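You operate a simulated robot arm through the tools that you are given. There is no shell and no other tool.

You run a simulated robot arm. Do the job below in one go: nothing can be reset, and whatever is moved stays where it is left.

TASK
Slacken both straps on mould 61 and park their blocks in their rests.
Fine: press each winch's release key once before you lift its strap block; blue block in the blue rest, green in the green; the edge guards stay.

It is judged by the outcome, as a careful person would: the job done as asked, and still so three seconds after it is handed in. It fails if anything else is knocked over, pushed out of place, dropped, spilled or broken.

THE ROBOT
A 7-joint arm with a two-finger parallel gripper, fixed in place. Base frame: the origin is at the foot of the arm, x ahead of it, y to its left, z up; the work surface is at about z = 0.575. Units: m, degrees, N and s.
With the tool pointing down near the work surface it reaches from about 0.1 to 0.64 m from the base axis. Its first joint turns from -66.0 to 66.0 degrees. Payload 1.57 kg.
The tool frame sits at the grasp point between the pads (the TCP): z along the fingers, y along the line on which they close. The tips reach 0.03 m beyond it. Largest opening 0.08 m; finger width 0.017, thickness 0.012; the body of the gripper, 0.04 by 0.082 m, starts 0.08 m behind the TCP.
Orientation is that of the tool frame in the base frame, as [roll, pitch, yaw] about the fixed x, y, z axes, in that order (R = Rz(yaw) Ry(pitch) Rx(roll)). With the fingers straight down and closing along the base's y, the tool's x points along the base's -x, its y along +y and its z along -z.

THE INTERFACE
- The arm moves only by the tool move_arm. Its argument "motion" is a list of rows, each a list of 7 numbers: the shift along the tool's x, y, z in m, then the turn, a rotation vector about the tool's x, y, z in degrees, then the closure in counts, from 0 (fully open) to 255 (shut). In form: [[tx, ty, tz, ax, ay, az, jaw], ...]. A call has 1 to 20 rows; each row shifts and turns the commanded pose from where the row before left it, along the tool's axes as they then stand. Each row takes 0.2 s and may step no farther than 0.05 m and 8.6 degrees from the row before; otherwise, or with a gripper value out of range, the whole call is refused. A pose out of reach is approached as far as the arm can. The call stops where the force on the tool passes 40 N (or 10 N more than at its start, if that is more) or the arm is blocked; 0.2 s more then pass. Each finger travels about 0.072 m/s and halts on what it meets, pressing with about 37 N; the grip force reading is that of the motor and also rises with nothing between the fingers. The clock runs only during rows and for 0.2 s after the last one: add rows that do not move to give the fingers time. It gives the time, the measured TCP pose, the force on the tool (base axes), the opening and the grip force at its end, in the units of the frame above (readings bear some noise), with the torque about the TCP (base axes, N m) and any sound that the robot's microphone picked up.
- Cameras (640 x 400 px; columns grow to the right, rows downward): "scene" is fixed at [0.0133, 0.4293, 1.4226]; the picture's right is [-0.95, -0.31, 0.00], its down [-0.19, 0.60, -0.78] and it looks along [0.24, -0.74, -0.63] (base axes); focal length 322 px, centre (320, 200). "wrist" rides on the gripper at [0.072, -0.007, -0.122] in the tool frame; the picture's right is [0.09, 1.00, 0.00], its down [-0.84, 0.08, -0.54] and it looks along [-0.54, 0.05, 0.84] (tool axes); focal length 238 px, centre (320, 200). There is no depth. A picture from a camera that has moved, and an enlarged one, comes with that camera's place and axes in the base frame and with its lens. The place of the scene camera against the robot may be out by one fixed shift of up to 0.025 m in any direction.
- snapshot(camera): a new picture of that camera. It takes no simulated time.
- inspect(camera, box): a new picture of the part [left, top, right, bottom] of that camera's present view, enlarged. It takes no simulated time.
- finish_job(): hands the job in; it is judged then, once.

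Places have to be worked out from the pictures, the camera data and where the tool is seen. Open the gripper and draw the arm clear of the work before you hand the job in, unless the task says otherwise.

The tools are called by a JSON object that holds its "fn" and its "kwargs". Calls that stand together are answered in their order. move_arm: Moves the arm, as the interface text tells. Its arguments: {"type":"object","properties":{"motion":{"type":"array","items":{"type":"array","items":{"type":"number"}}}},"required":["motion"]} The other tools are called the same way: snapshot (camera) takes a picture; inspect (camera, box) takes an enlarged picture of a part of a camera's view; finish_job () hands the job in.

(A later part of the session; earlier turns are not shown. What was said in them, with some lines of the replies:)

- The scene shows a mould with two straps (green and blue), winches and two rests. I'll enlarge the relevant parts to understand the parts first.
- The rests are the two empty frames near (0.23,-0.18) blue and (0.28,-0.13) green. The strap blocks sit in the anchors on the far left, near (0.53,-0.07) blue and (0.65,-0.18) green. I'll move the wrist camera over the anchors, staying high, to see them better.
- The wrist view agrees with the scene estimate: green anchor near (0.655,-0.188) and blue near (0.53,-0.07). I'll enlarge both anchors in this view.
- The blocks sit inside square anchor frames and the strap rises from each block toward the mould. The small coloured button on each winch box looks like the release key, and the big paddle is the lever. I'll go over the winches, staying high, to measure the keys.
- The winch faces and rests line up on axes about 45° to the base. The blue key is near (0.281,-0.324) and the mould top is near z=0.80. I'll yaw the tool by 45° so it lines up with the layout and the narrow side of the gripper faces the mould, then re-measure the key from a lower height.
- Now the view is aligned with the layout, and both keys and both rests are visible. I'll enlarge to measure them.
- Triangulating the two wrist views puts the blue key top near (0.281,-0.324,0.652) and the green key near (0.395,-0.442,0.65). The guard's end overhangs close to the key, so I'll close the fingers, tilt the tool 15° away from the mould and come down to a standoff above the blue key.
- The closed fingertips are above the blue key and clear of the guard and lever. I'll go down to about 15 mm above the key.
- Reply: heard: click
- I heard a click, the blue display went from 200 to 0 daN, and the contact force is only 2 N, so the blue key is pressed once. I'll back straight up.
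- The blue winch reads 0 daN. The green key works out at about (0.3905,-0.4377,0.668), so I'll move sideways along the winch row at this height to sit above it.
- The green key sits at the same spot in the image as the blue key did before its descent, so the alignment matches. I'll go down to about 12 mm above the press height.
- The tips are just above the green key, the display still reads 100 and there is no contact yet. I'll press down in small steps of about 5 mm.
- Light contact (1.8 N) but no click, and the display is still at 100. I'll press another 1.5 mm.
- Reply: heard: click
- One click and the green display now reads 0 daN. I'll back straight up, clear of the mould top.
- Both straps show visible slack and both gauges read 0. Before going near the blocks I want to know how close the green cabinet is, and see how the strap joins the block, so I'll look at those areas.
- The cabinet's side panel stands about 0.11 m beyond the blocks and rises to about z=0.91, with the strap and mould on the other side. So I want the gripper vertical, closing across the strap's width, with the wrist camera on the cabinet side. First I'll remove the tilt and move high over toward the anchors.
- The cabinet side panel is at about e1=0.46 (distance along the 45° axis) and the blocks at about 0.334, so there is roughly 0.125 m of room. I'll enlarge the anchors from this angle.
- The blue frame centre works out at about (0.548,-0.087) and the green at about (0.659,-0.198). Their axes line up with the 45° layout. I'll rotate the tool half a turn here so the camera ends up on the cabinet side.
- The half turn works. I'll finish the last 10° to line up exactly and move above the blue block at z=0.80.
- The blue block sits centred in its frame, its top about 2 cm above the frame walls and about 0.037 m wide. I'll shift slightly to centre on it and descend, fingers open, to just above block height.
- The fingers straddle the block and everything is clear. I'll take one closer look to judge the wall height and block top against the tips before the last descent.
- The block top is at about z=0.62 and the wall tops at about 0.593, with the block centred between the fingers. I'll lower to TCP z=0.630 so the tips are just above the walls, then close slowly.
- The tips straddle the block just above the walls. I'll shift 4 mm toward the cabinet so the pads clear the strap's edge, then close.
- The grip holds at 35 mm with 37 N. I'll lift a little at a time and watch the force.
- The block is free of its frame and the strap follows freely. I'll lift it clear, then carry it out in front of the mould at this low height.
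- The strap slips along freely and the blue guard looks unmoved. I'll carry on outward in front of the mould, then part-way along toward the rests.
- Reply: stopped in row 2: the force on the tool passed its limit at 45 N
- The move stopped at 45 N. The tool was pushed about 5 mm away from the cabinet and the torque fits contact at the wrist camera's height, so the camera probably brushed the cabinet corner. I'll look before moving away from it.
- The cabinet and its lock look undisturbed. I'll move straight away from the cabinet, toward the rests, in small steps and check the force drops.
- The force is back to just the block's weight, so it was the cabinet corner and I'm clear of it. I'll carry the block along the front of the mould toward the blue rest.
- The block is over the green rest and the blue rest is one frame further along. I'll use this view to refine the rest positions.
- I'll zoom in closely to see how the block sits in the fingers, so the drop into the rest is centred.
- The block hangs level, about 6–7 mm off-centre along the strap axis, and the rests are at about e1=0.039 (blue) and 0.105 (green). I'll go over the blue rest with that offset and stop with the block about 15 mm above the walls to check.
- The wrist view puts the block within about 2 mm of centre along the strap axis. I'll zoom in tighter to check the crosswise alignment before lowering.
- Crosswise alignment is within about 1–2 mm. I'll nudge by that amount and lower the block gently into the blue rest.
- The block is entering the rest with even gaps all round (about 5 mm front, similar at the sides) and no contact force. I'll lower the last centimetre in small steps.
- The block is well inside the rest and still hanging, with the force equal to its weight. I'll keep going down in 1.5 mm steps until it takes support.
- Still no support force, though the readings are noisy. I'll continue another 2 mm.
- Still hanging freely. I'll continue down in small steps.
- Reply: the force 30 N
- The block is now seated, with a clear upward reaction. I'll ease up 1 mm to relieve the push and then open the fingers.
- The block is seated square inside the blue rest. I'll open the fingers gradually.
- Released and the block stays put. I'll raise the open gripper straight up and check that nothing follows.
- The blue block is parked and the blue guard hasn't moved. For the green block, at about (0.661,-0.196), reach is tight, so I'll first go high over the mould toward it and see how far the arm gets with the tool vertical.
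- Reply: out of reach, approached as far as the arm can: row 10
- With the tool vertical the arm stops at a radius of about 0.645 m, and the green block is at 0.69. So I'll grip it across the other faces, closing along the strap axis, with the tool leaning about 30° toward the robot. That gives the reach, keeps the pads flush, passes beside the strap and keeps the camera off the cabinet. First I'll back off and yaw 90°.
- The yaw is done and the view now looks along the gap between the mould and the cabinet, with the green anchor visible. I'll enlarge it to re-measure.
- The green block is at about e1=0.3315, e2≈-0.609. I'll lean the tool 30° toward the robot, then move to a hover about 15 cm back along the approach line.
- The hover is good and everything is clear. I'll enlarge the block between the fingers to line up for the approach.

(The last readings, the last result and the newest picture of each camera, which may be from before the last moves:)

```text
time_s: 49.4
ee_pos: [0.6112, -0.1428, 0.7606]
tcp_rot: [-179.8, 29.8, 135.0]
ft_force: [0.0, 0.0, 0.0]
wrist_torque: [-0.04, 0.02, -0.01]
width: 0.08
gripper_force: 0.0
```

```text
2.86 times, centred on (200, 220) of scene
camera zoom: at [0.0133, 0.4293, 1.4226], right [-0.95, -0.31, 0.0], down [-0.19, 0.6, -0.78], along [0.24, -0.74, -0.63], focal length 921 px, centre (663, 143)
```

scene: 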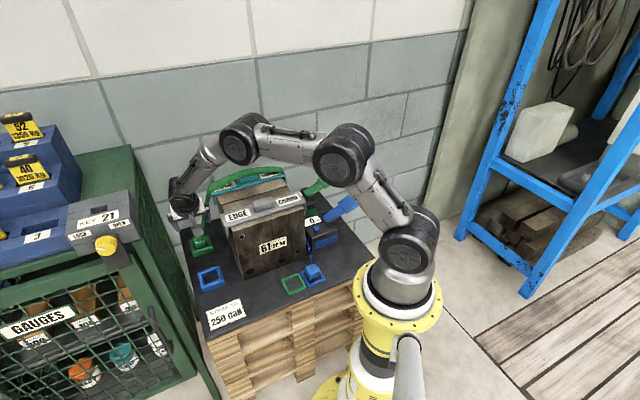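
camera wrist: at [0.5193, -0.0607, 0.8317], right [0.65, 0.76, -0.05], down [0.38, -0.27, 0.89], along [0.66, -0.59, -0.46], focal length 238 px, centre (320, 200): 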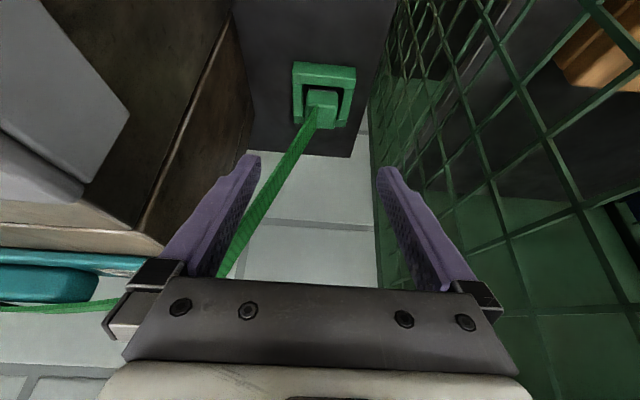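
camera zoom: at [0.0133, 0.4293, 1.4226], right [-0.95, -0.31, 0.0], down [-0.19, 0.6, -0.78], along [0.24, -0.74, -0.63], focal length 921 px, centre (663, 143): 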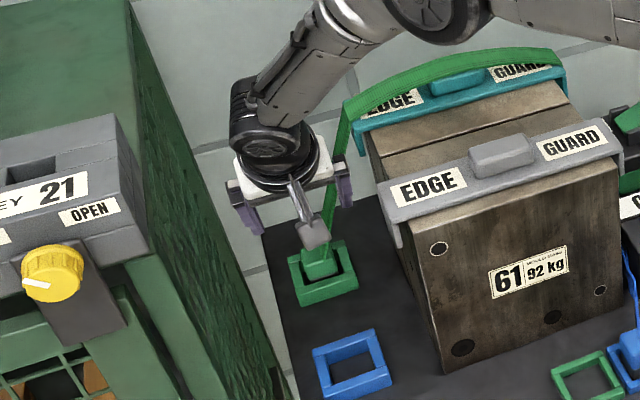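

The block is centred between the fingers in e1. I'll advance along the approach line, stopping about 4 cm short, and check.

{"fn": "move_arm", "kwargs": {"motion": [[0.0036, 0, 0.0352, 0, 0, 0, 0], [0.0036, 0, 0.0352, 0, 0, 0, 0], [0.0036, 0, 0.0352, 0, 0, 0, 0], [0, 0, 0, 0, 0, 0, 0]]}}

{"fn": "snapshot", "kwargs": {"camera": "wrist"}}

{"fn": "inspect", "kwargs": {"camera": "scene", "box": [150, 180, 260, 290]}}

```text
time_s: 50.4
ee_pos: [0.6409, -0.1737, 0.6635]
tcp_rot: [-179.8, 29.8, 134.9]
ft_force: [-0.5, 0.4, -1.1]
wrist_torque: [0.02, 0.01, 0.03]
width: 0.0799
gripper_force: 0.0
```

```text
taken
camera wrist: at [0.5496, -0.0907, 0.7347], right [0.65, 0.76, -0.05], down [0.38, -0.27, 0.89], along [0.66, -0.59, -0.46], focal length 238 px, centre (320, 200)
```

wrist: 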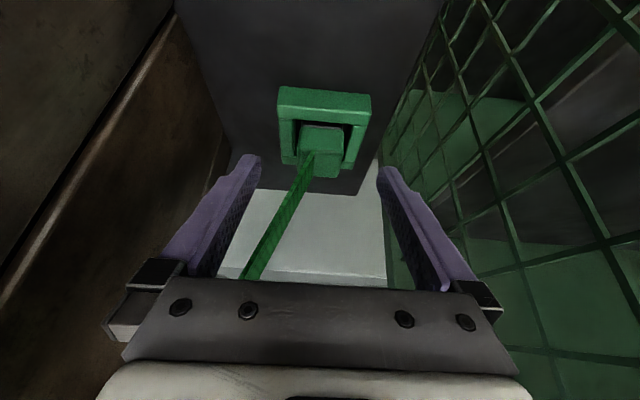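

```text
3.64 times, centred on (205, 235) of scene
camera zoom: at [0.0133, 0.4293, 1.4226], right [-0.95, -0.31, 0.0], down [-0.19, 0.6, -0.78], along [0.24, -0.74, -0.63], focal length 1172 px, centre (738, 73)
```

zoom: 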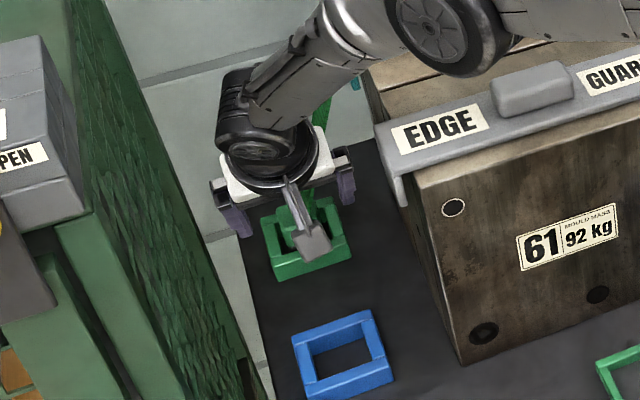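

Clear so far, with no contact. I'll measure the block again from this closer view.

{"fn": "inspect", "kwargs": {"camera": "wrist", "box": [230, 70, 410, 200]}}

```text
3.08 times, centred on (320, 135) of wrist
camera zoom: at [0.5496, -0.0907, 0.7347], right [0.65, 0.76, -0.05], down [0.38, -0.27, 0.89], along [0.66, -0.59, -0.46], focal length 733 px, centre (320, 400)
```

zoom: 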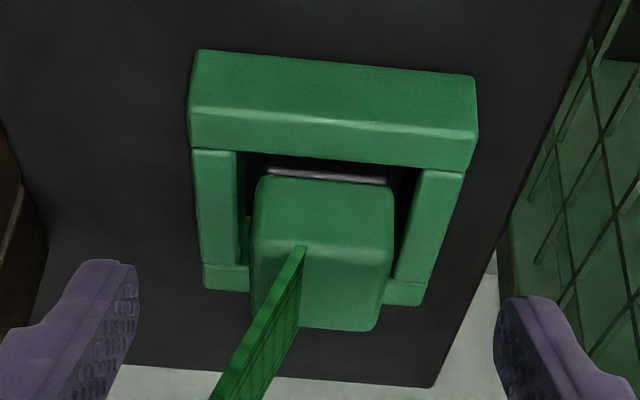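

Triangulation gives the block top at z≈0.618, block centre e2≈-0.613 and wall top ≈0.597. I'll make the final approach so the lowest tip corner stays just above the walls.

{"fn": "move_arm", "kwargs": {"motion": [[-0.0018, 0, 0.02, 0, 0, 0, 0], [-0.0018, 0, 0.02, 0, 0, 0, 0], [0, 0, 0, 0, 0, 0, 0]]}}

{"fn": "inspect", "kwargs": {"camera": "wrist", "box": [210, 80, 420, 240]}}

{"fn": "inspect", "kwargs": {"camera": "scene", "box": [170, 200, 240, 270]}}

```text
time_s: 51.2
ee_pos: [0.6546, -0.1898, 0.6315]
tcp_rot: [-179.7, 29.8, 134.9]
ft_force: [0.1, 0.6, 0.0]
wrist_torque: [0.0, 0.01, -0.02]
width: 0.08
gripper_force: 0.1
```

```text
2.50 times, centred on (315, 160) of wrist
camera zoom: at [0.5653, -0.1072, 0.7022], right [0.65, 0.76, -0.05], down [0.38, -0.27, 0.89], along [0.66, -0.59, -0.46], focal length 596 px, centre (332, 300)
```

zoom: 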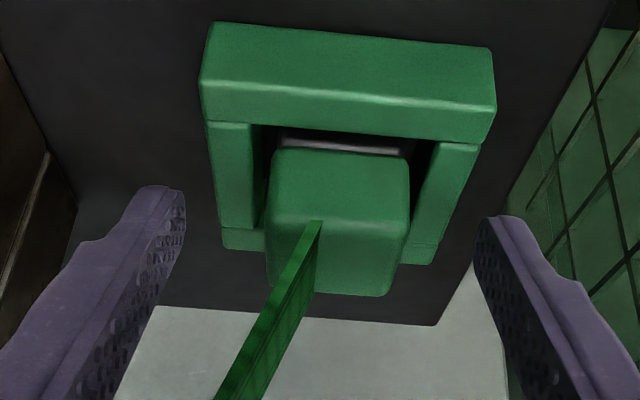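

```text
5.71 times, centred on (205, 235) of scene
camera zoom: at [0.0133, 0.4293, 1.4226], right [-0.95, -0.31, 0.0], down [-0.19, 0.6, -0.78], along [0.24, -0.74, -0.63], focal length 1842 px, centre (977, 0)
```

zoom: 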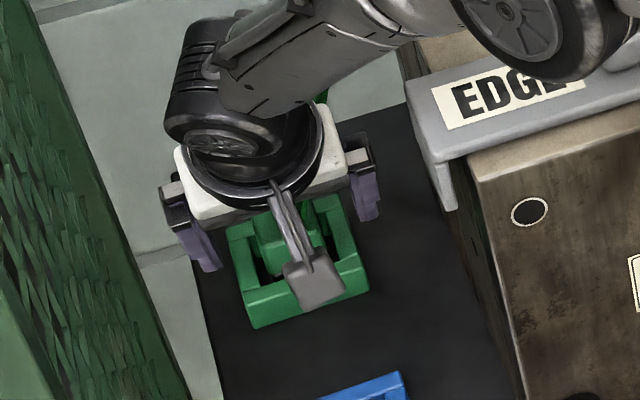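

The fingers straddle the block symmetrically with the tips at the block's middle. I'll close slowly.

{"fn": "move_arm", "kwargs": {"motion": [[0, 0, 0, 0, 0, 0, 60], [0, 0, 0, 0, 0, 0, 110], [0, 0, 0, 0, 0, 0, 150], [0, 0, 0, 0, 0, 0, 200], [0, 0, 0, 0, 0, 0, 255], [0, 0, 0, 0, 0, 0, 255]]}}

{"fn": "inspect", "kwargs": {"camera": "wrist", "box": [210, 80, 420, 240]}}

{"fn": "inspect", "kwargs": {"camera": "scene", "box": [170, 200, 240, 270]}}

```text
time_s: 52.6
ee_pos: [0.6555, -0.1898, 0.6309]
tcp_rot: [-179.6, 29.8, 135.0]
ft_force: [0.6, 0.1, -0.6]
wrist_torque: [0.04, -0.02, 0.03]
width: 0.0353
gripper_force: 37.1
```

```text
2.50 times, centred on (315, 160) of wrist
camera zoom: at [0.5651, -0.1069, 0.7022], right [0.65, 0.76, -0.05], down [0.38, -0.27, 0.89], along [0.66, -0.59, -0.46], focal length 596 px, centre (332, 300)
```

zoom: 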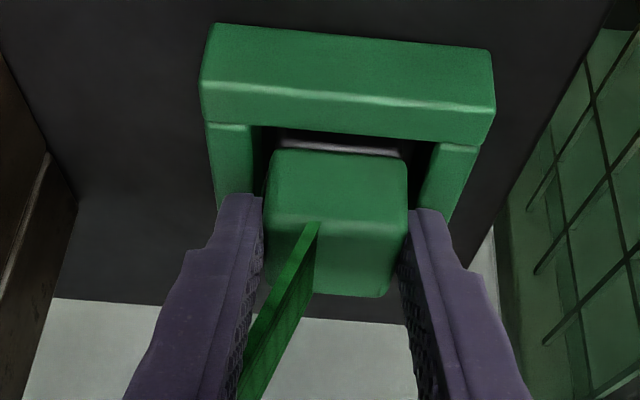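

```text
5.71 times, centred on (205, 235) of scene
camera zoom: at [0.0133, 0.4293, 1.4226], right [-0.95, -0.31, 0.0], down [-0.19, 0.6, -0.78], along [0.24, -0.74, -0.63], focal length 1842 px, centre (977, 0)
```

zoom: 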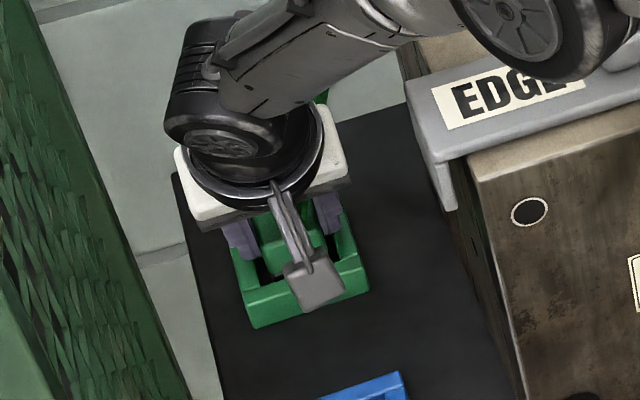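

The grip holds at 35 mm with 37 N. I'll lift straight up in small steps.

{"fn": "move_arm", "kwargs": {"motion": [[-0.004, 0, -0.0069, 0, 0, 0, 255], [-0.005, 0, -0.0087, 0, 0, 0, 255], [-0.0075, 0, -0.013, 0, 0, 0, 255], [0, 0, 0, 0, 0, 0, 255]]}}

{"fn": "snapshot", "kwargs": {"camera": "wrist"}}

{"fn": "inspect", "kwargs": {"camera": "scene", "box": [150, 160, 290, 290]}}

```text
time_s: 53.6
ee_pos: [0.6568, -0.1907, 0.6627]
tcp_rot: [-179.7, 29.7, 135.0]
ft_force: [0.1, 0.2, -1.1]
wrist_torque: [0.06, 0.0, 0.02]
width: 0.0355
gripper_force: 36.2
```

```text
taken
camera wrist: at [0.5663, -0.1071, 0.7353], right [0.65, 0.76, -0.05], down [0.38, -0.27, 0.89], along [0.66, -0.59, -0.46], focal length 238 px, centre (320, 200)
```

wrist: 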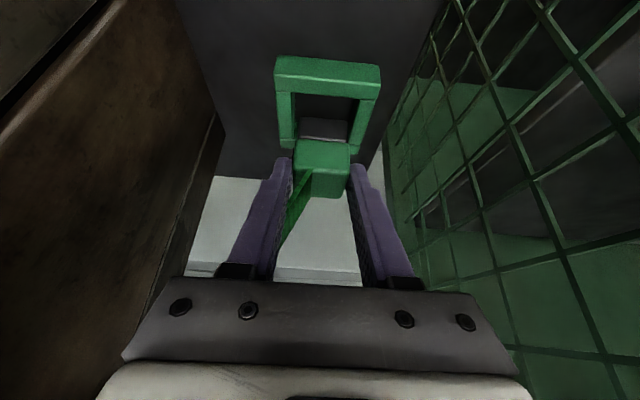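

```text
3.08 times, centred on (220, 225) of scene
camera zoom: at [0.0133, 0.4293, 1.4226], right [-0.95, -0.31, 0.0], down [-0.19, 0.6, -0.78], along [0.24, -0.74, -0.63], focal length 992 px, centre (628, 123)
```

zoom: 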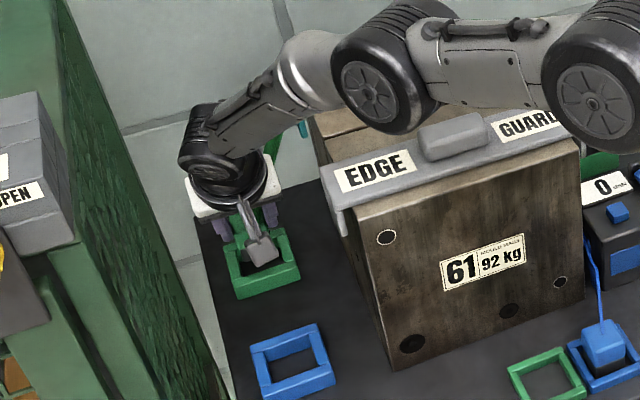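

The block is out of its frame and held level, with the tool still leaning. I'll lift a bit more and carry it out along the gap to the front, staying mid-gap clear of the cabinet.

{"fn": "move_arm", "kwargs": {"motion": [[-0.0149, 0, -0.026, 0, 0, 0, 255], [-0.0149, 0, -0.026, 0, 0, 0, 255], [0.0351, 0, -0.0201, 0, 0, 0, 255], [0.0351, 0, -0.0201, 0, 0, 0, 255], [0.0351, 0, -0.0201, 0, 0, 0, 255], [0, 0, 0, 0, 0, 0, 255]]}}

{"fn": "snapshot", "kwargs": {"camera": "scene"}}

{"fn": "snapshot", "kwargs": {"camera": "wrist"}}

```text
time_s: 55.0
ee_pos: [0.572, -0.1058, 0.7255]
tcp_rot: [-179.8, 29.9, 135.0]
ft_force: [-0.1, 0.3, -0.9]
wrist_torque: [0.0, 0.03, 0.0]
width: 0.0351
gripper_force: 36.8
```

```text
taken
```

scene: 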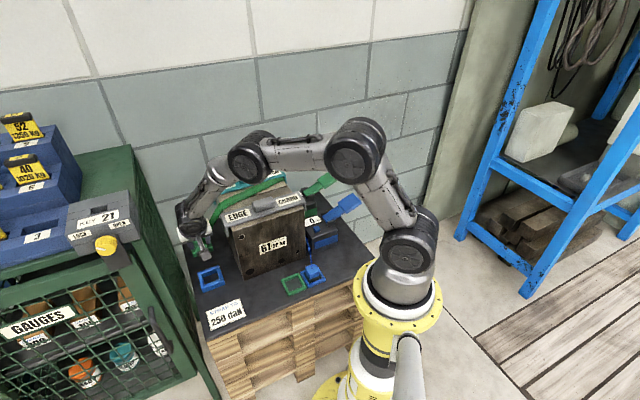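

```text
taken
camera wrist: at [0.4811, -0.0232, 0.7959], right [0.65, 0.76, -0.05], down [0.38, -0.27, 0.89], along [0.66, -0.59, -0.46], focal length 238 px, centre (320, 200)
```

wrist: 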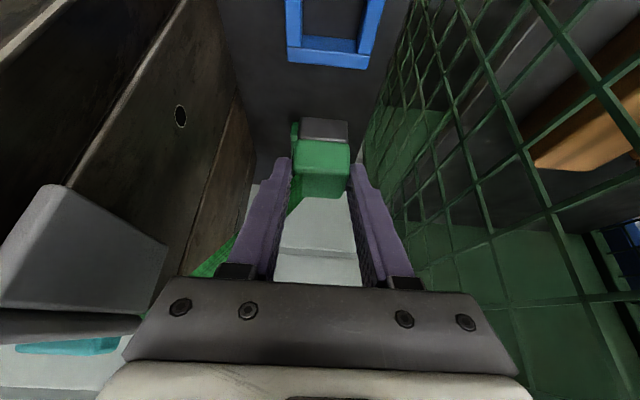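

Carrying freely, with only the block's weight showing. I'll check the guards and strap before continuing.

{"fn": "inspect", "kwargs": {"camera": "scene", "box": [170, 150, 350, 300]}}

```text
2.67 times, centred on (260, 225) of scene
camera zoom: at [0.0133, 0.4293, 1.4226], right [-0.95, -0.31, 0.0], down [-0.19, 0.6, -0.78], along [0.24, -0.74, -0.63], focal length 860 px, centre (480, 133)
```

zoom: 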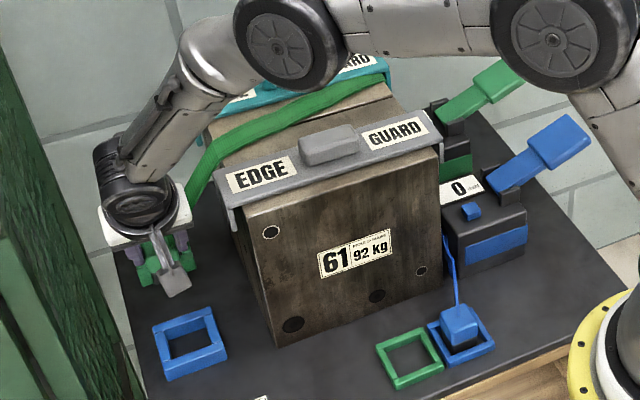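

Both guards are still in place, with the green strap lying loosely across the mould top. I'll continue outward to the front in steps.

{"fn": "move_arm", "kwargs": {"motion": [[0.0354, 0, -0.0203, 0, 0, 0, 255], [0.0354, 0, -0.0203, 0, 0, 0, 255], [0, 0, 0, 0, 0, 0, 255]]}}

{"fn": "inspect", "kwargs": {"camera": "scene", "box": [170, 150, 350, 300]}}

```text
time_s: 55.8
ee_pos: [0.5129, -0.0482, 0.725]
tcp_rot: [-179.9, 29.8, 134.9]
ft_force: [-0.5, 0.2, -1.9]
wrist_torque: [0.0, 0.05, 0.02]
width: 0.0353
gripper_force: 37.5
```

```text
2.67 times, centred on (260, 225) of scene
camera zoom: at [0.0133, 0.4293, 1.4226], right [-0.95, -0.31, 0.0], down [-0.19, 0.6, -0.78], along [0.24, -0.74, -0.63], focal length 860 px, centre (480, 133)
```

zoom: 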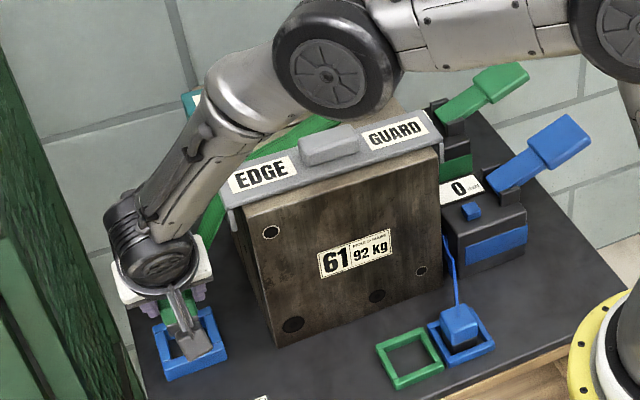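

No snags and the guards haven't moved. I'll move out to the rest line and then along it toward the green rest, stopping well short so I can turn the tool.

{"fn": "move_arm", "kwargs": {"motion": [[0.0351, 0, -0.0201, 0, 0, 0, 255], [0.0351, 0, -0.0201, 0, 0, 0, 255], [0, -0.043, 0, 0, 0, 0, 255], [0, -0.043, 0, 0, 0, 0, 255], [0, -0.043, 0, 0, 0, 0, 255], [0, 0, 0, 0, 0, 0, 255]]}}

{"fn": "snapshot", "kwargs": {"camera": "scene"}}

{"fn": "snapshot", "kwargs": {"camera": "wrist"}}

{"fn": "inspect", "kwargs": {"camera": "scene", "box": [170, 150, 350, 300]}}

```text
time_s: 57.2
ee_pos: [0.3641, -0.0836, 0.7243]
tcp_rot: [-179.8, 29.8, 134.9]
ft_force: [0.4, 0.2, -0.8]
wrist_torque: [-0.01, 0.04, -0.02]
width: 0.0352
gripper_force: 37.0
```

```text
taken
```

scene: 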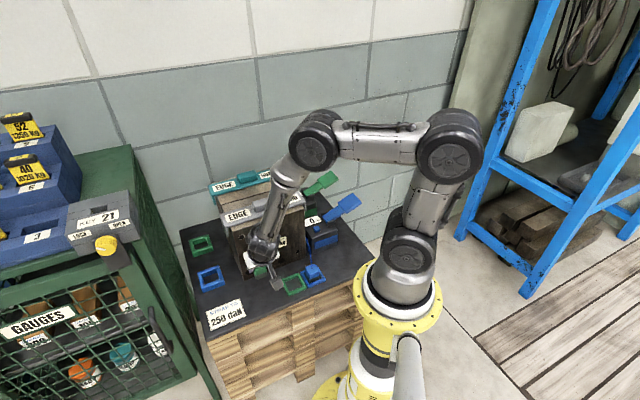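

```text
taken
camera wrist: at [0.2739, 0.0001, 0.795], right [0.65, 0.76, -0.05], down [0.38, -0.27, 0.89], along [0.66, -0.59, -0.46], focal length 238 px, centre (320, 200)
```

wrist: 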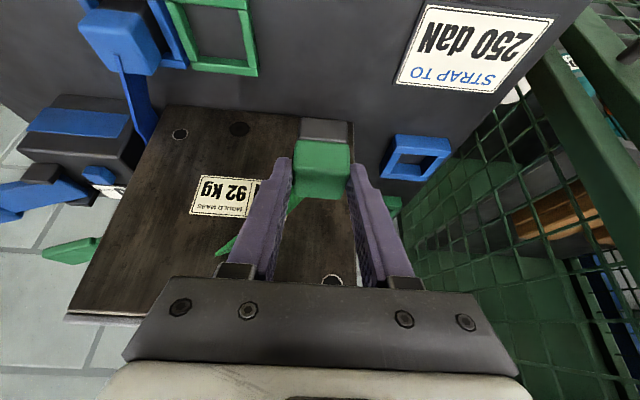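

```text
2.67 times, centred on (260, 225) of scene
camera zoom: at [0.0133, 0.4293, 1.4226], right [-0.95, -0.31, 0.0], down [-0.19, 0.6, -0.78], along [0.24, -0.74, -0.63], focal length 860 px, centre (480, 133)
```

zoom: 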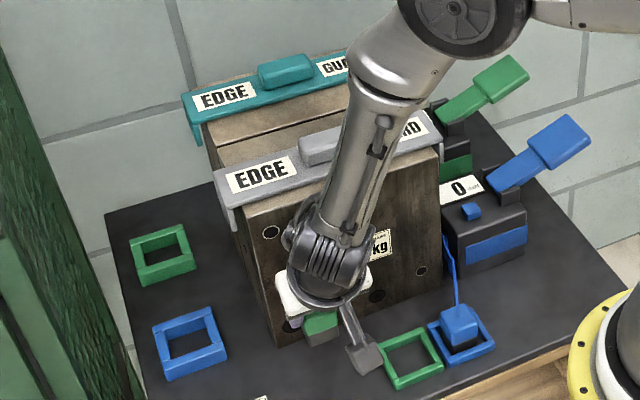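

The block is in front of the mould and all else is undisturbed. Because it's held level with a leaning tool, I'll keep the lean and swing 90° about the vertical, so the fingers end up on the rest's open sides, away from the blue block.

{"fn": "move_arm", "kwargs": {"motion": [[0, 0, 0, 4.066, 0, 7.1, 255], [0, 0, 0, 4.066, 0, 7.1, 255], [0, 0, 0, 4.066, 0, 7.1, 255], [0, 0, 0, 4.066, 0, 7.1, 255], [0, 0, 0, 4.066, 0, 7.1, 255], [0, 0, 0, 4.066, 0, 7.1, 255], [0, 0, 0, 4.066, 0, 7.1, 255], [0, 0, 0, 4.066, 0, 7.1, 255], [0, 0, 0, 4.066, 0, 7.1, 255], [0, 0, 0, 4.066, 0, 7.1, 255], [0, 0, 0, 4.066, 0, 7.1, 255], [0, 0, 0, 0, 0, 0, 255]]}}

{"fn": "snapshot", "kwargs": {"camera": "scene"}}

{"fn": "snapshot", "kwargs": {"camera": "wrist"}}

```text
time_s: 59.8
ee_pos: [0.3649, -0.0796, 0.726]
tcp_rot: [-180.0, 30.0, 44.7]
ft_force: [0.5, -0.3, -1.1]
wrist_torque: [0.02, -0.01, 0.01]
width: 0.035
gripper_force: 36.9
```

```text
taken
```

scene: 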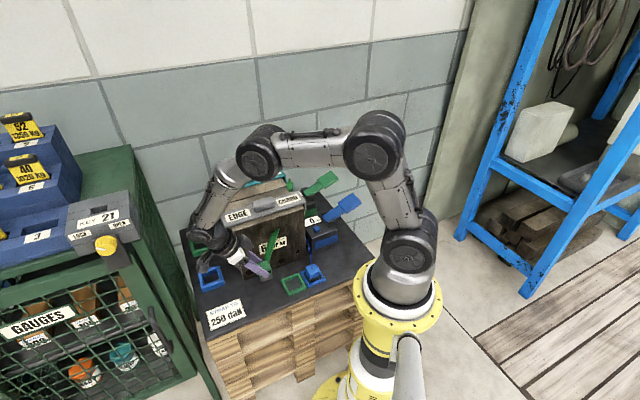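

```text
taken
camera wrist: at [0.4488, 0.0119, 0.7958], right [0.76, -0.65, -0.05], down [-0.27, -0.37, 0.89], along [-0.6, -0.66, -0.46], focal length 238 px, centre (320, 200)
```

wrist: 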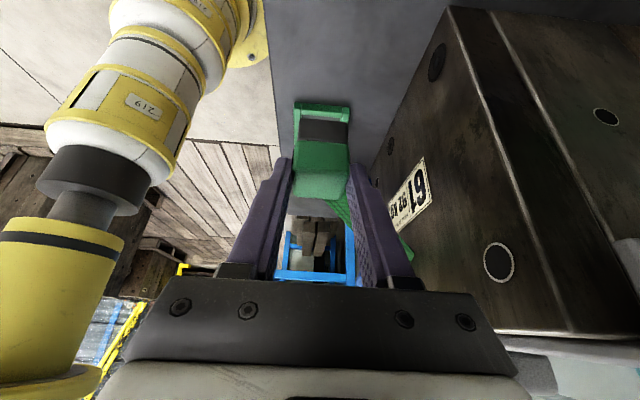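

The tool is turned and the block is still held level. I'll move over the green rest, keeping the height, and check the alignment.

{"fn": "move_arm", "kwargs": {"motion": [[-0.0357, 0.0011, 0.0206, 0, 0, 0, 255], [-0.0357, 0.0011, 0.0206, 0, 0, 0, 255], [0.018, 0, 0.0312, 0, 0, 0, 255], [0, 0, 0, 0, 0, 0, 255]]}}

{"fn": "snapshot", "kwargs": {"camera": "wrist"}}

{"fn": "inspect", "kwargs": {"camera": "scene", "box": [265, 235, 345, 305]}}

```text
time_s: 60.8
ee_pos: [0.309, -0.1388, 0.6895]
tcp_rot: [-180.0, 30.0, 44.8]
ft_force: [-0.3, -0.3, -1.6]
wrist_torque: [0.01, -0.02, -0.01]
width: 0.0349
gripper_force: 36.8
```

```text
taken
camera wrist: at [0.3919, -0.0475, 0.7597], right [0.76, -0.65, -0.05], down [-0.27, -0.38, 0.89], along [-0.59, -0.66, -0.46], focal length 238 px, centre (320, 200)
```

wrist: 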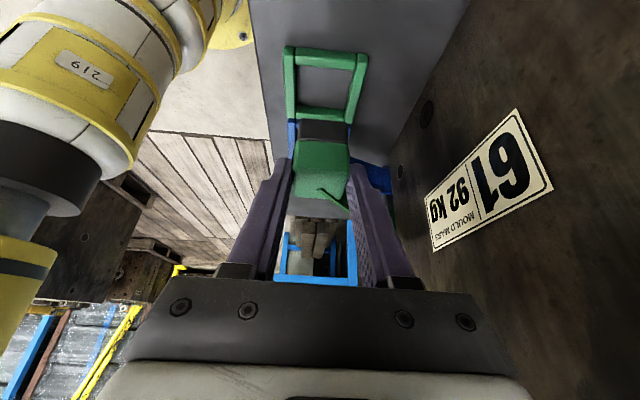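

```text
5.71 times, centred on (305, 270) of scene
camera zoom: at [0.0133, 0.4293, 1.4226], right [-0.95, -0.31, 0.0], down [-0.19, 0.6, -0.78], along [0.24, -0.74, -0.63], focal length 1842 px, centre (406, -200)
```

zoom: 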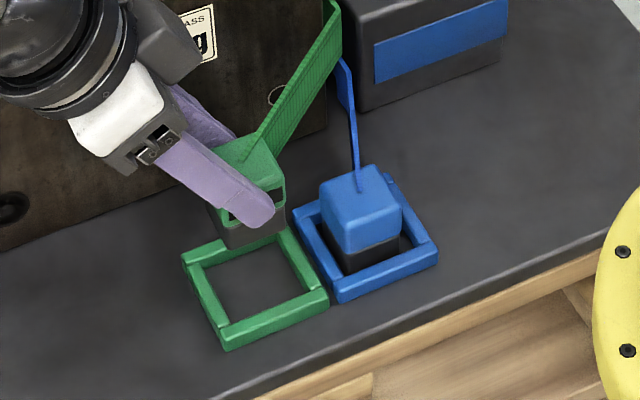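

The block hangs upright over the green rest. I'll zoom in both views to check alignment before lowering.

{"fn": "inspect", "kwargs": {"camera": "scene", "box": [284, 254, 324, 299]}}

{"fn": "inspect", "kwargs": {"camera": "wrist", "box": [260, 30, 390, 230]}}

```text
8.89 times, centred on (304, 276) of scene
camera zoom: at [0.0133, 0.4293, 1.4226], right [-0.95, -0.31, 0.0], down [-0.19, 0.6, -0.78], along [0.24, -0.74, -0.63], focal length 2866 px, centre (462, -480)
```

zoom: 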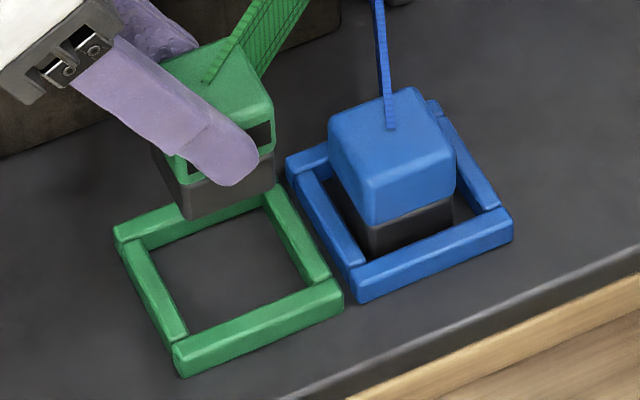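

```text
2.00 times, centred on (325, 130) of wrist
camera zoom: at [0.3919, -0.0475, 0.7597], right [0.76, -0.65, -0.05], down [-0.27, -0.38, 0.89], along [-0.59, -0.66, -0.46], focal length 477 px, centre (310, 340)
```

zoom: 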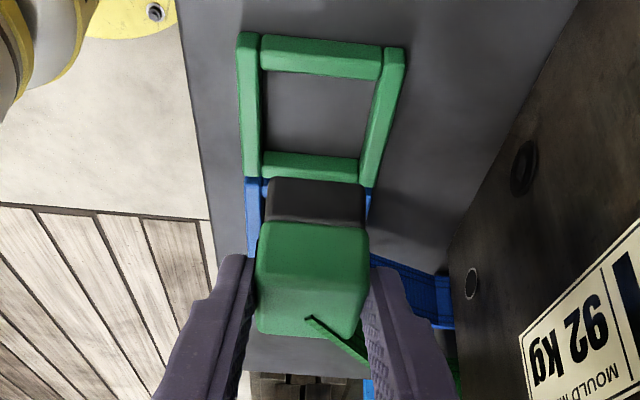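

Comparing with the parked blue block and the frame edges, the green block is within about 2 mm of centre. I'll nudge 1.5 mm and lower to just above the rest walls.

{"fn": "move_arm", "kwargs": {"motion": [[0.0094, -0.0007, 0.0148, 0, 0, 0, 255], [0.0094, 0, 0.0148, 0, 0, 0, 255], [0, 0, 0, 0, 0, 0, 255]]}}

{"fn": "inspect", "kwargs": {"camera": "scene", "box": [284, 254, 324, 299]}}

{"fn": "inspect", "kwargs": {"camera": "wrist", "box": [260, 70, 390, 200]}}

```text
time_s: 61.6
ee_pos: [0.311, -0.1368, 0.6544]
tcp_rot: [-180.0, 30.0, 44.8]
ft_force: [0.7, -0.8, -0.7]
wrist_torque: [0.02, -0.02, -0.01]
width: 0.0351
gripper_force: 37.1
```

```text
8.89 times, centred on (304, 276) of scene
camera zoom: at [0.0133, 0.4293, 1.4226], right [-0.95, -0.31, 0.0], down [-0.19, 0.6, -0.78], along [0.24, -0.74, -0.63], focal length 2866 px, centre (462, -480)
```

zoom: 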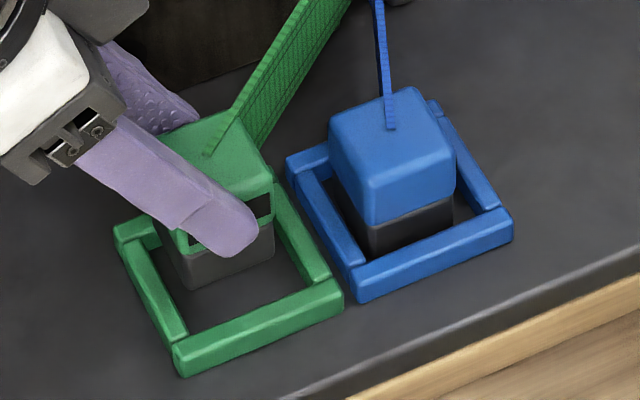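

```text
3.08 times, centred on (325, 135) of wrist
camera zoom: at [0.3928, -0.0452, 0.7246], right [0.76, -0.65, -0.05], down [-0.27, -0.37, 0.89], along [-0.59, -0.66, -0.46], focal length 733 px, centre (305, 400)
```

zoom: 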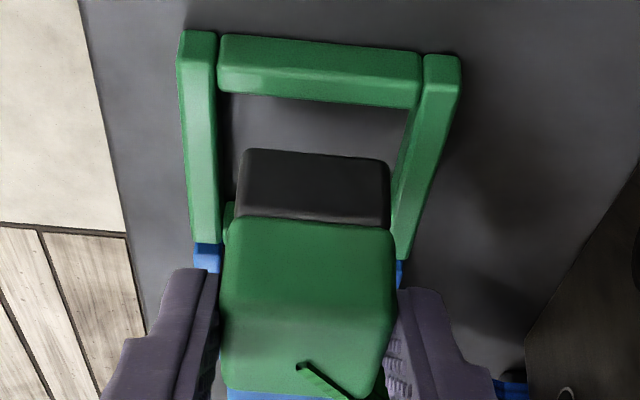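

Alignment looks good in both views. I'll trim 1 mm back and lower the block into the rest in small steps.

{"fn": "move_arm", "kwargs": {"motion": [[0.0021, 0, 0.0057, 0, 0, 0, 255], [0.003, 0, 0.0052, 0, 0, 0, 255], [0.003, 0, 0.0052, 0, 0, 0, 255], [0, 0, 0, 0, 0, 0, 255]]}}

{"fn": "inspect", "kwargs": {"camera": "scene", "box": [284, 254, 324, 299]}}

{"fn": "inspect", "kwargs": {"camera": "wrist", "box": [260, 70, 390, 200]}}

```text
time_s: 62.6
ee_pos: [0.3078, -0.1389, 0.6352]
tcp_rot: [179.9, 30.0, 44.7]
ft_force: [-0.6, -0.1, -1.3]
wrist_torque: [0.02, 0.0, 0.02]
width: 0.0354
gripper_force: 37.5
```

```text
8.89 times, centred on (304, 276) of scene
camera zoom: at [0.0133, 0.4293, 1.4226], right [-0.95, -0.31, 0.0], down [-0.19, 0.6, -0.78], along [0.24, -0.74, -0.63], focal length 2866 px, centre (462, -480)
```

zoom: 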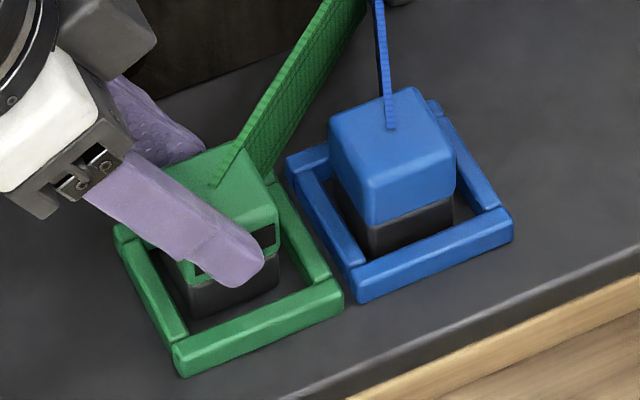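

```text
3.08 times, centred on (325, 135) of wrist
camera zoom: at [0.3924, -0.0469, 0.7061], right [0.76, -0.65, -0.05], down [-0.27, -0.37, 0.89], along [-0.59, -0.66, -0.46], focal length 733 px, centre (305, 400)
```

zoom: 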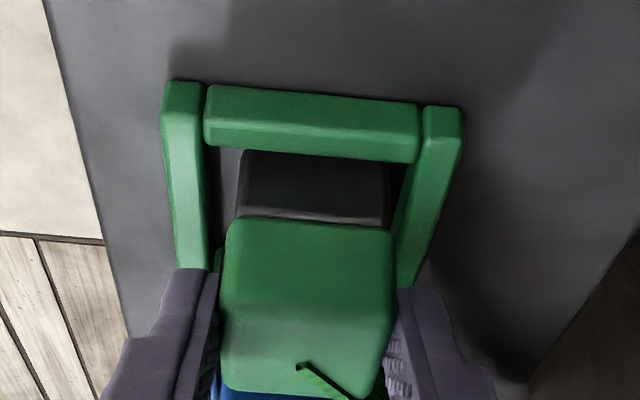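

The block is entering the rest cleanly with gaps on all sides. I'll continue in 2 mm steps until it takes support.

{"fn": "move_arm", "kwargs": {"motion": [[0.001, 0, 0.00173, 0, 0, 0, 255], [0.001, 0, 0.00173, 0, 0, 0, 255], [0, 0, 0, 0, 0, 0, 255]]}}

```text
time_s: 63.4
ee_pos: [0.3091, -0.1376, 0.6316]
tcp_rot: [179.9, 30.0, 44.7]
ft_force: [-0.2, 0.4, -1.0]
wrist_torque: [0.03, -0.04, 0.02]
width: 0.0352
gripper_force: 37.0
```

Still hanging freely at TCP z=0.6316. I'll go down in 1 mm steps.

{"fn": "move_arm", "kwargs": {"motion": [[0.0005, 0, 0.00087, 0, 0, 0, 255], [0, 0, 0, 0, 0, 0, 255]]}}

{"fn": "move_arm", "kwargs": {"motion": [[0.0005, 0, 0.00087, 0, 0, 0, 255], [0, 0, 0, 0, 0, 0, 255]]}}

```text
time_s: 64.0
ee_pos: [0.3083, -0.1375, 0.6313]
tcp_rot: [-180.0, 30.0, 44.8]
ft_force: [-0.2, -0.2, 1.3]
wrist_torque: [0.02, -0.03, 0.0]
width: 0.035
gripper_force: 37.6
```

```text
time_s: 64.6
ee_pos: [0.3093, -0.1379, 0.6307]
tcp_rot: [-179.9, 30.2, 44.8]
ft_force: [-3.2, 2.9, 20.4]
wrist_torque: [0.25, 0.11, -0.04]
width: 0.0354
gripper_force: 37.2
```

Support force reached, so the block is seated. I'll relieve the push slightly and check the picture before opening.

{"fn": "move_arm", "kwargs": {"motion": [[-0.0004, 0, -0.0007, 0, 0, 0, 255], [0, 0, 0, 0, 0, 0, 255]]}}

{"fn": "inspect", "kwargs": {"camera": "scene", "box": [284, 254, 324, 299]}}

{"fn": "inspect", "kwargs": {"camera": "wrist", "box": [260, 70, 390, 200]}}

```text
time_s: 65.2
ee_pos: [0.3092, -0.1377, 0.6295]
tcp_rot: [180.0, 29.9, 44.8]
ft_force: [-0.4, -2.8, 6.7]
wrist_torque: [-0.11, 0.01, -0.02]
width: 0.0351
gripper_force: 36.6
```

```text
8.89 times, centred on (304, 276) of scene
camera zoom: at [0.0132, 0.4293, 1.4226], right [-0.95, -0.31, 0.0], down [-0.19, 0.6, -0.78], along [0.24, -0.74, -0.63], focal length 2866 px, centre (462, -480)
```

zoom: 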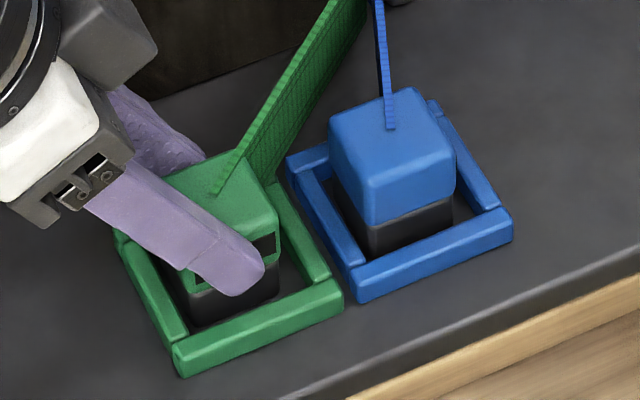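

```text
3.08 times, centred on (325, 135) of wrist
camera zoom: at [0.3923, -0.0468, 0.7016], right [0.76, -0.65, -0.05], down [-0.27, -0.38, 0.89], along [-0.59, -0.66, -0.46], focal length 733 px, centre (305, 400)
```

zoom: 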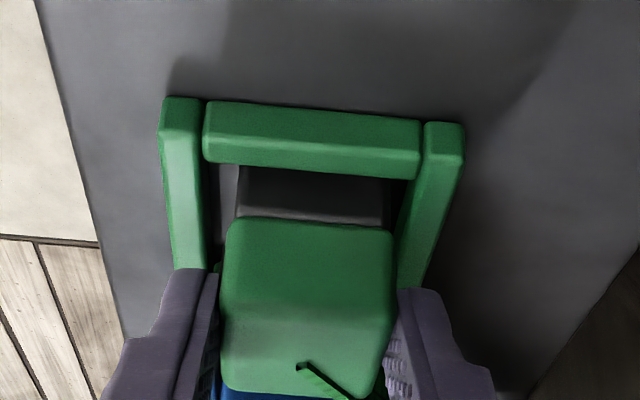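

The green block is down inside the green rest. I'll open the fingers gradually.

{"fn": "move_arm", "kwargs": {"motion": [[0, 0, 0, 0, 0, 0, 130], [0, 0, 0, 0, 0, 0, 110], [0, 0, 0, 0, 0, 0, 90], [0, 0, 0, 0, 0, 0, 70], [0, 0, 0, 0, 0, 0, 70]]}}

{"fn": "inspect", "kwargs": {"camera": "scene", "box": [284, 254, 324, 299]}}

{"fn": "inspect", "kwargs": {"camera": "wrist", "box": [260, 70, 390, 200]}}

```text
time_s: 66.4
ee_pos: [0.3094, -0.1381, 0.6313]
tcp_rot: [-180.0, 30.0, 44.8]
ft_force: [-0.3, 0.4, 0.1]
wrist_torque: [-0.03, -0.01, 0.04]
width: 0.0578
gripper_force: 0.0
```

```text
8.89 times, centred on (304, 276) of scene
camera zoom: at [0.0133, 0.4293, 1.4226], right [-0.95, -0.31, 0.0], down [-0.19, 0.6, -0.78], along [0.24, -0.74, -0.63], focal length 2866 px, centre (462, -480)
```

zoom: 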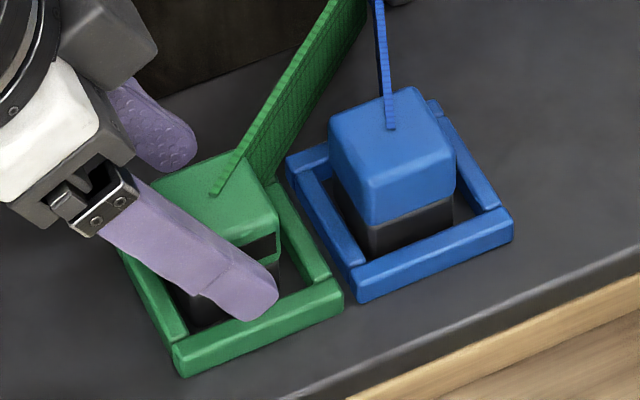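

```text
3.08 times, centred on (325, 135) of wrist
camera zoom: at [0.3922, -0.0466, 0.7017], right [0.76, -0.65, -0.05], down [-0.27, -0.37, 0.89], along [-0.59, -0.66, -0.46], focal length 733 px, centre (305, 400)
```

zoom: 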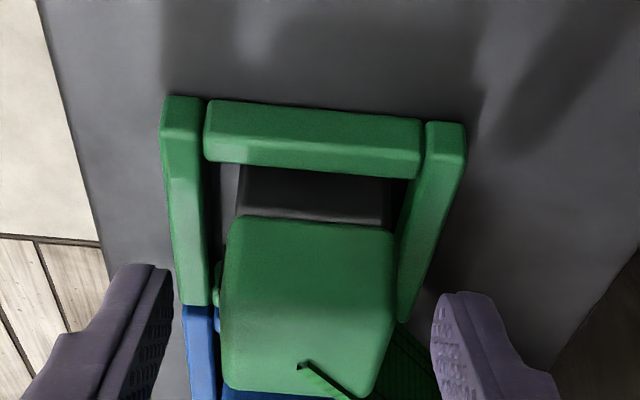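

Released and the block stays in place. I'll back out along the tool axis, then go straight up clear of everything.

{"fn": "move_arm", "kwargs": {"motion": [[0, 0, -0.02, 0, 0, 0, 70], [0, 0, -0.03, 0, 0, 0, 70], [0, 0, -0.04, 0, 0, 0, 70], [0, 0, -0.04, 0, 0, 0, 70], [-0.02, 0, -0.0346, 0, 0, 0, 70], [-0.02, 0, -0.0346, 0, 0, 0, 0], [-0.02, 0, -0.0346, 0, 0, 0, 0], [-0.02, 0, -0.0346, 0, 0, 0, 0], [0, 0, 0, 0, 0, 0, 0]]}}

{"fn": "snapshot", "kwargs": {"camera": "scene"}}

{"fn": "snapshot", "kwargs": {"camera": "wrist"}}

{"fn": "inspect", "kwargs": {"camera": "scene", "box": [180, 160, 360, 310]}}

```text
time_s: 68.4
ee_pos: [0.3539, -0.0938, 0.9033]
tcp_rot: [-179.8, 30.0, 44.9]
ft_force: [0.0, -0.2, -0.5]
wrist_torque: [-0.01, 0.02, 0.01]
width: 0.0801
gripper_force: 0.1
```

```text
taken
```

scene: 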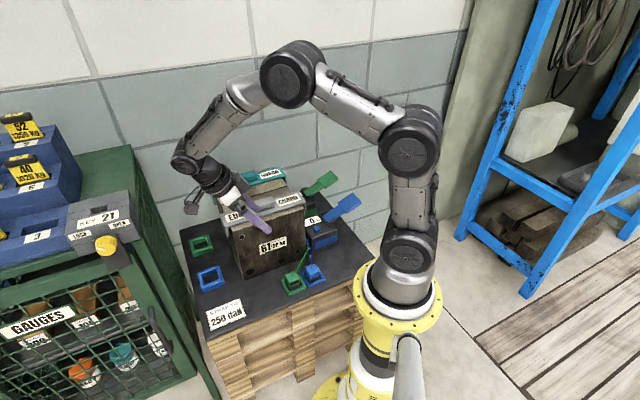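

```text
taken
camera wrist: at [0.4373, -0.0017, 0.9749], right [0.76, -0.65, -0.05], down [-0.27, -0.38, 0.89], along [-0.59, -0.66, -0.46], focal length 238 px, centre (320, 200)
```

wrist: 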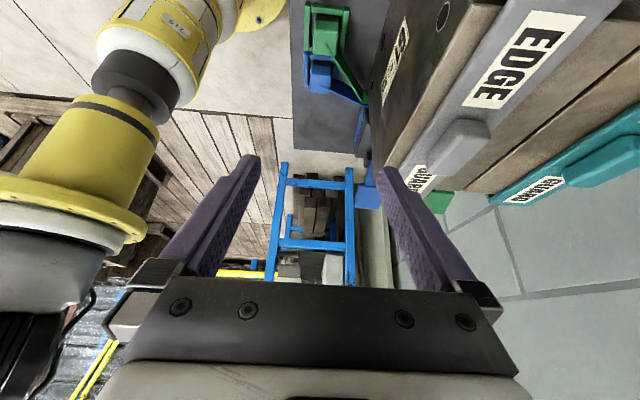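

```text
2.67 times, centred on (270, 235) of scene
camera zoom: at [0.0133, 0.4293, 1.4226], right [-0.95, -0.31, 0.0], down [-0.19, 0.6, -0.78], along [0.24, -0.74, -0.63], focal length 860 px, centre (453, 107)
```

zoom: 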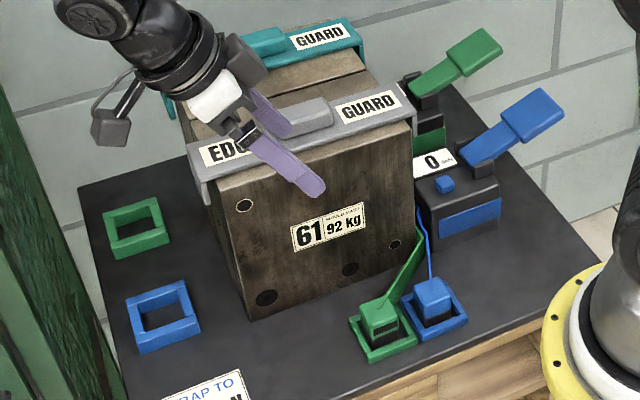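

Both blocks are in their rests and both guards are in place. I'll straighten the tool and draw the arm up and away from the work, then make a final check.

{"fn": "move_arm", "kwargs": {"motion": [[-0.02, 0, -0.0346, 0, 0, 0, 0], [-0.02, 0, -0.0346, 0, 0, 0, 0], [0, 0, 0, 0, 7.5, 0, 0], [0, 0, 0, 0, 7.5, 0, 0], [0, 0, 0, 0, 7.5, 0, 0], [0, 0, 0, 0, 7.5, 0, 0], [0, -0.035, 0, 0, 0, 0, 0], [0, -0.035, 0, 0, 0, 0, 0], [0, -0.035, 0, 0, 0, 0, 0], [0, 0, 0, 0, 0, 0, 0]]}}

{"fn": "snapshot", "kwargs": {"camera": "scene"}}

{"fn": "inspect", "kwargs": {"camera": "scene", "box": [180, 150, 360, 300]}}

{"fn": "inspect", "kwargs": {"camera": "scene", "box": [280, 244, 335, 299]}}

{"fn": "snapshot", "kwargs": {"camera": "wrist"}}

```text
time_s: 70.6
ee_pos: [0.2808, -0.0176, 0.984]
tcp_rot: [-180.0, 0.0, 44.8]
ft_force: [-0.7, 0.9, -0.8]
wrist_torque: [-0.03, 0.0, -0.02]
width: 0.08
gripper_force: 0.0
```

```text
taken
```

scene: 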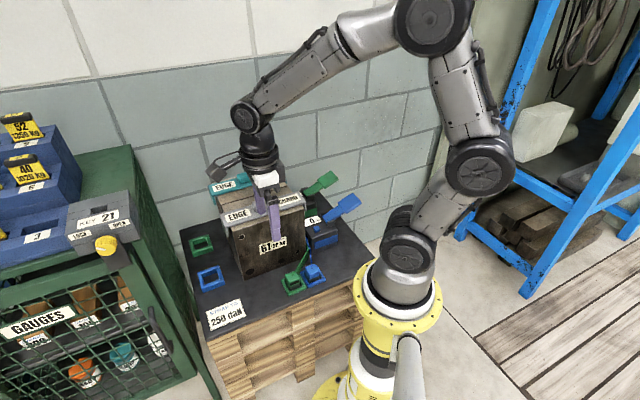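

```text
2.67 times, centred on (270, 225) of scene
camera zoom: at [0.0133, 0.4293, 1.4226], right [-0.95, -0.31, 0.0], down [-0.19, 0.6, -0.78], along [0.24, -0.74, -0.63], focal length 860 px, centre (453, 133)
```

zoom: 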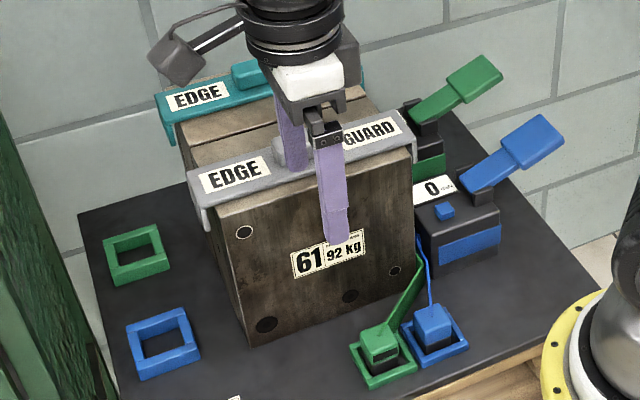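

```text
7.27 times, centred on (308, 272) of scene
camera zoom: at [0.0133, 0.4293, 1.4226], right [-0.95, -0.31, 0.0], down [-0.19, 0.6, -0.78], along [0.24, -0.74, -0.63], focal length 2345 px, centre (411, -320)
```

zoom: 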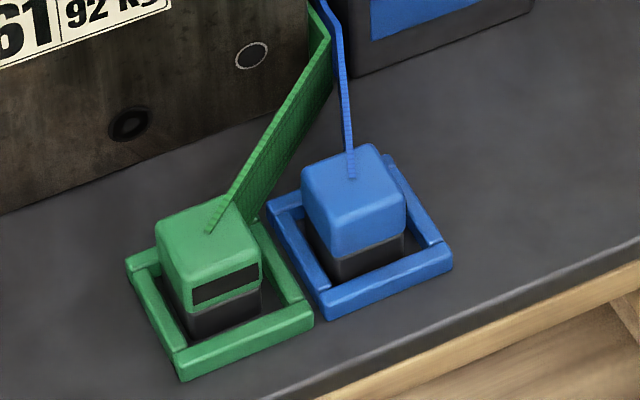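

```text
taken
camera wrist: at [0.3272, 0.0375, 1.1063], right [0.77, -0.64, 0.0], down [-0.54, -0.64, 0.54], along [-0.35, -0.42, -0.84], focal length 238 px, centre (320, 200)
```

wrist: 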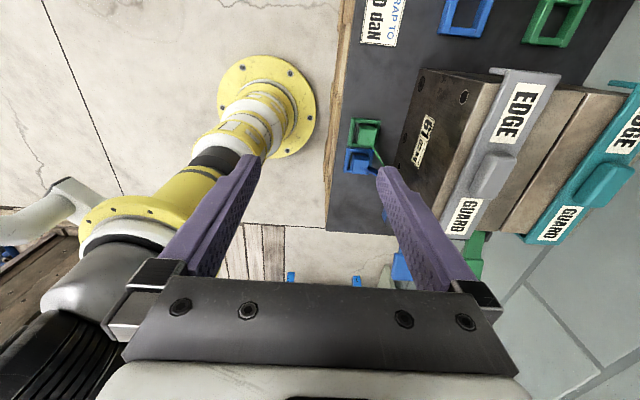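

Both blocks sit upright in their own-colour rests, both guards are on the mould, the anchors are empty, and the cabinet and winch levers are undisturbed. The gripper is open and the arm is clear at z≈0.98, so I'm handing the job in.

{"fn": "finish_job", "kwargs": {}}

```text
The job is handed in.
```

Both straps on mould 61 are slack, and their blocks are parked: blue in the blue rest, green in the green rest.

- **Release keys:** I pressed each winch's key once before touching its block. There was one click each, and both gauges dropped to 0 daN (blue from 200, green from 100).
- **Blocks:** both sit upright inside their rests and stayed put when I let go.
- **Edge guards:** both are still on the mould, and in the last pictures they look unmoved.
- **Cabinet contact:** while I was carrying the blue block, the arm stopped at 45 N. The wrist camera had most likely brushed the corner of the green cabinet. I backed off, and the cabinet and its lock looked undisturbed afterwards.
- **Green block:** it was beyond the arm's straight-down reach. I picked it up with the tool leaning 30° and turned it a quarter turn before setting it in its rest.

I couldn't see the green gauge in the final check; it read 0 right after I pressed its key. The gripper is open and the arm is raised clear of the work.
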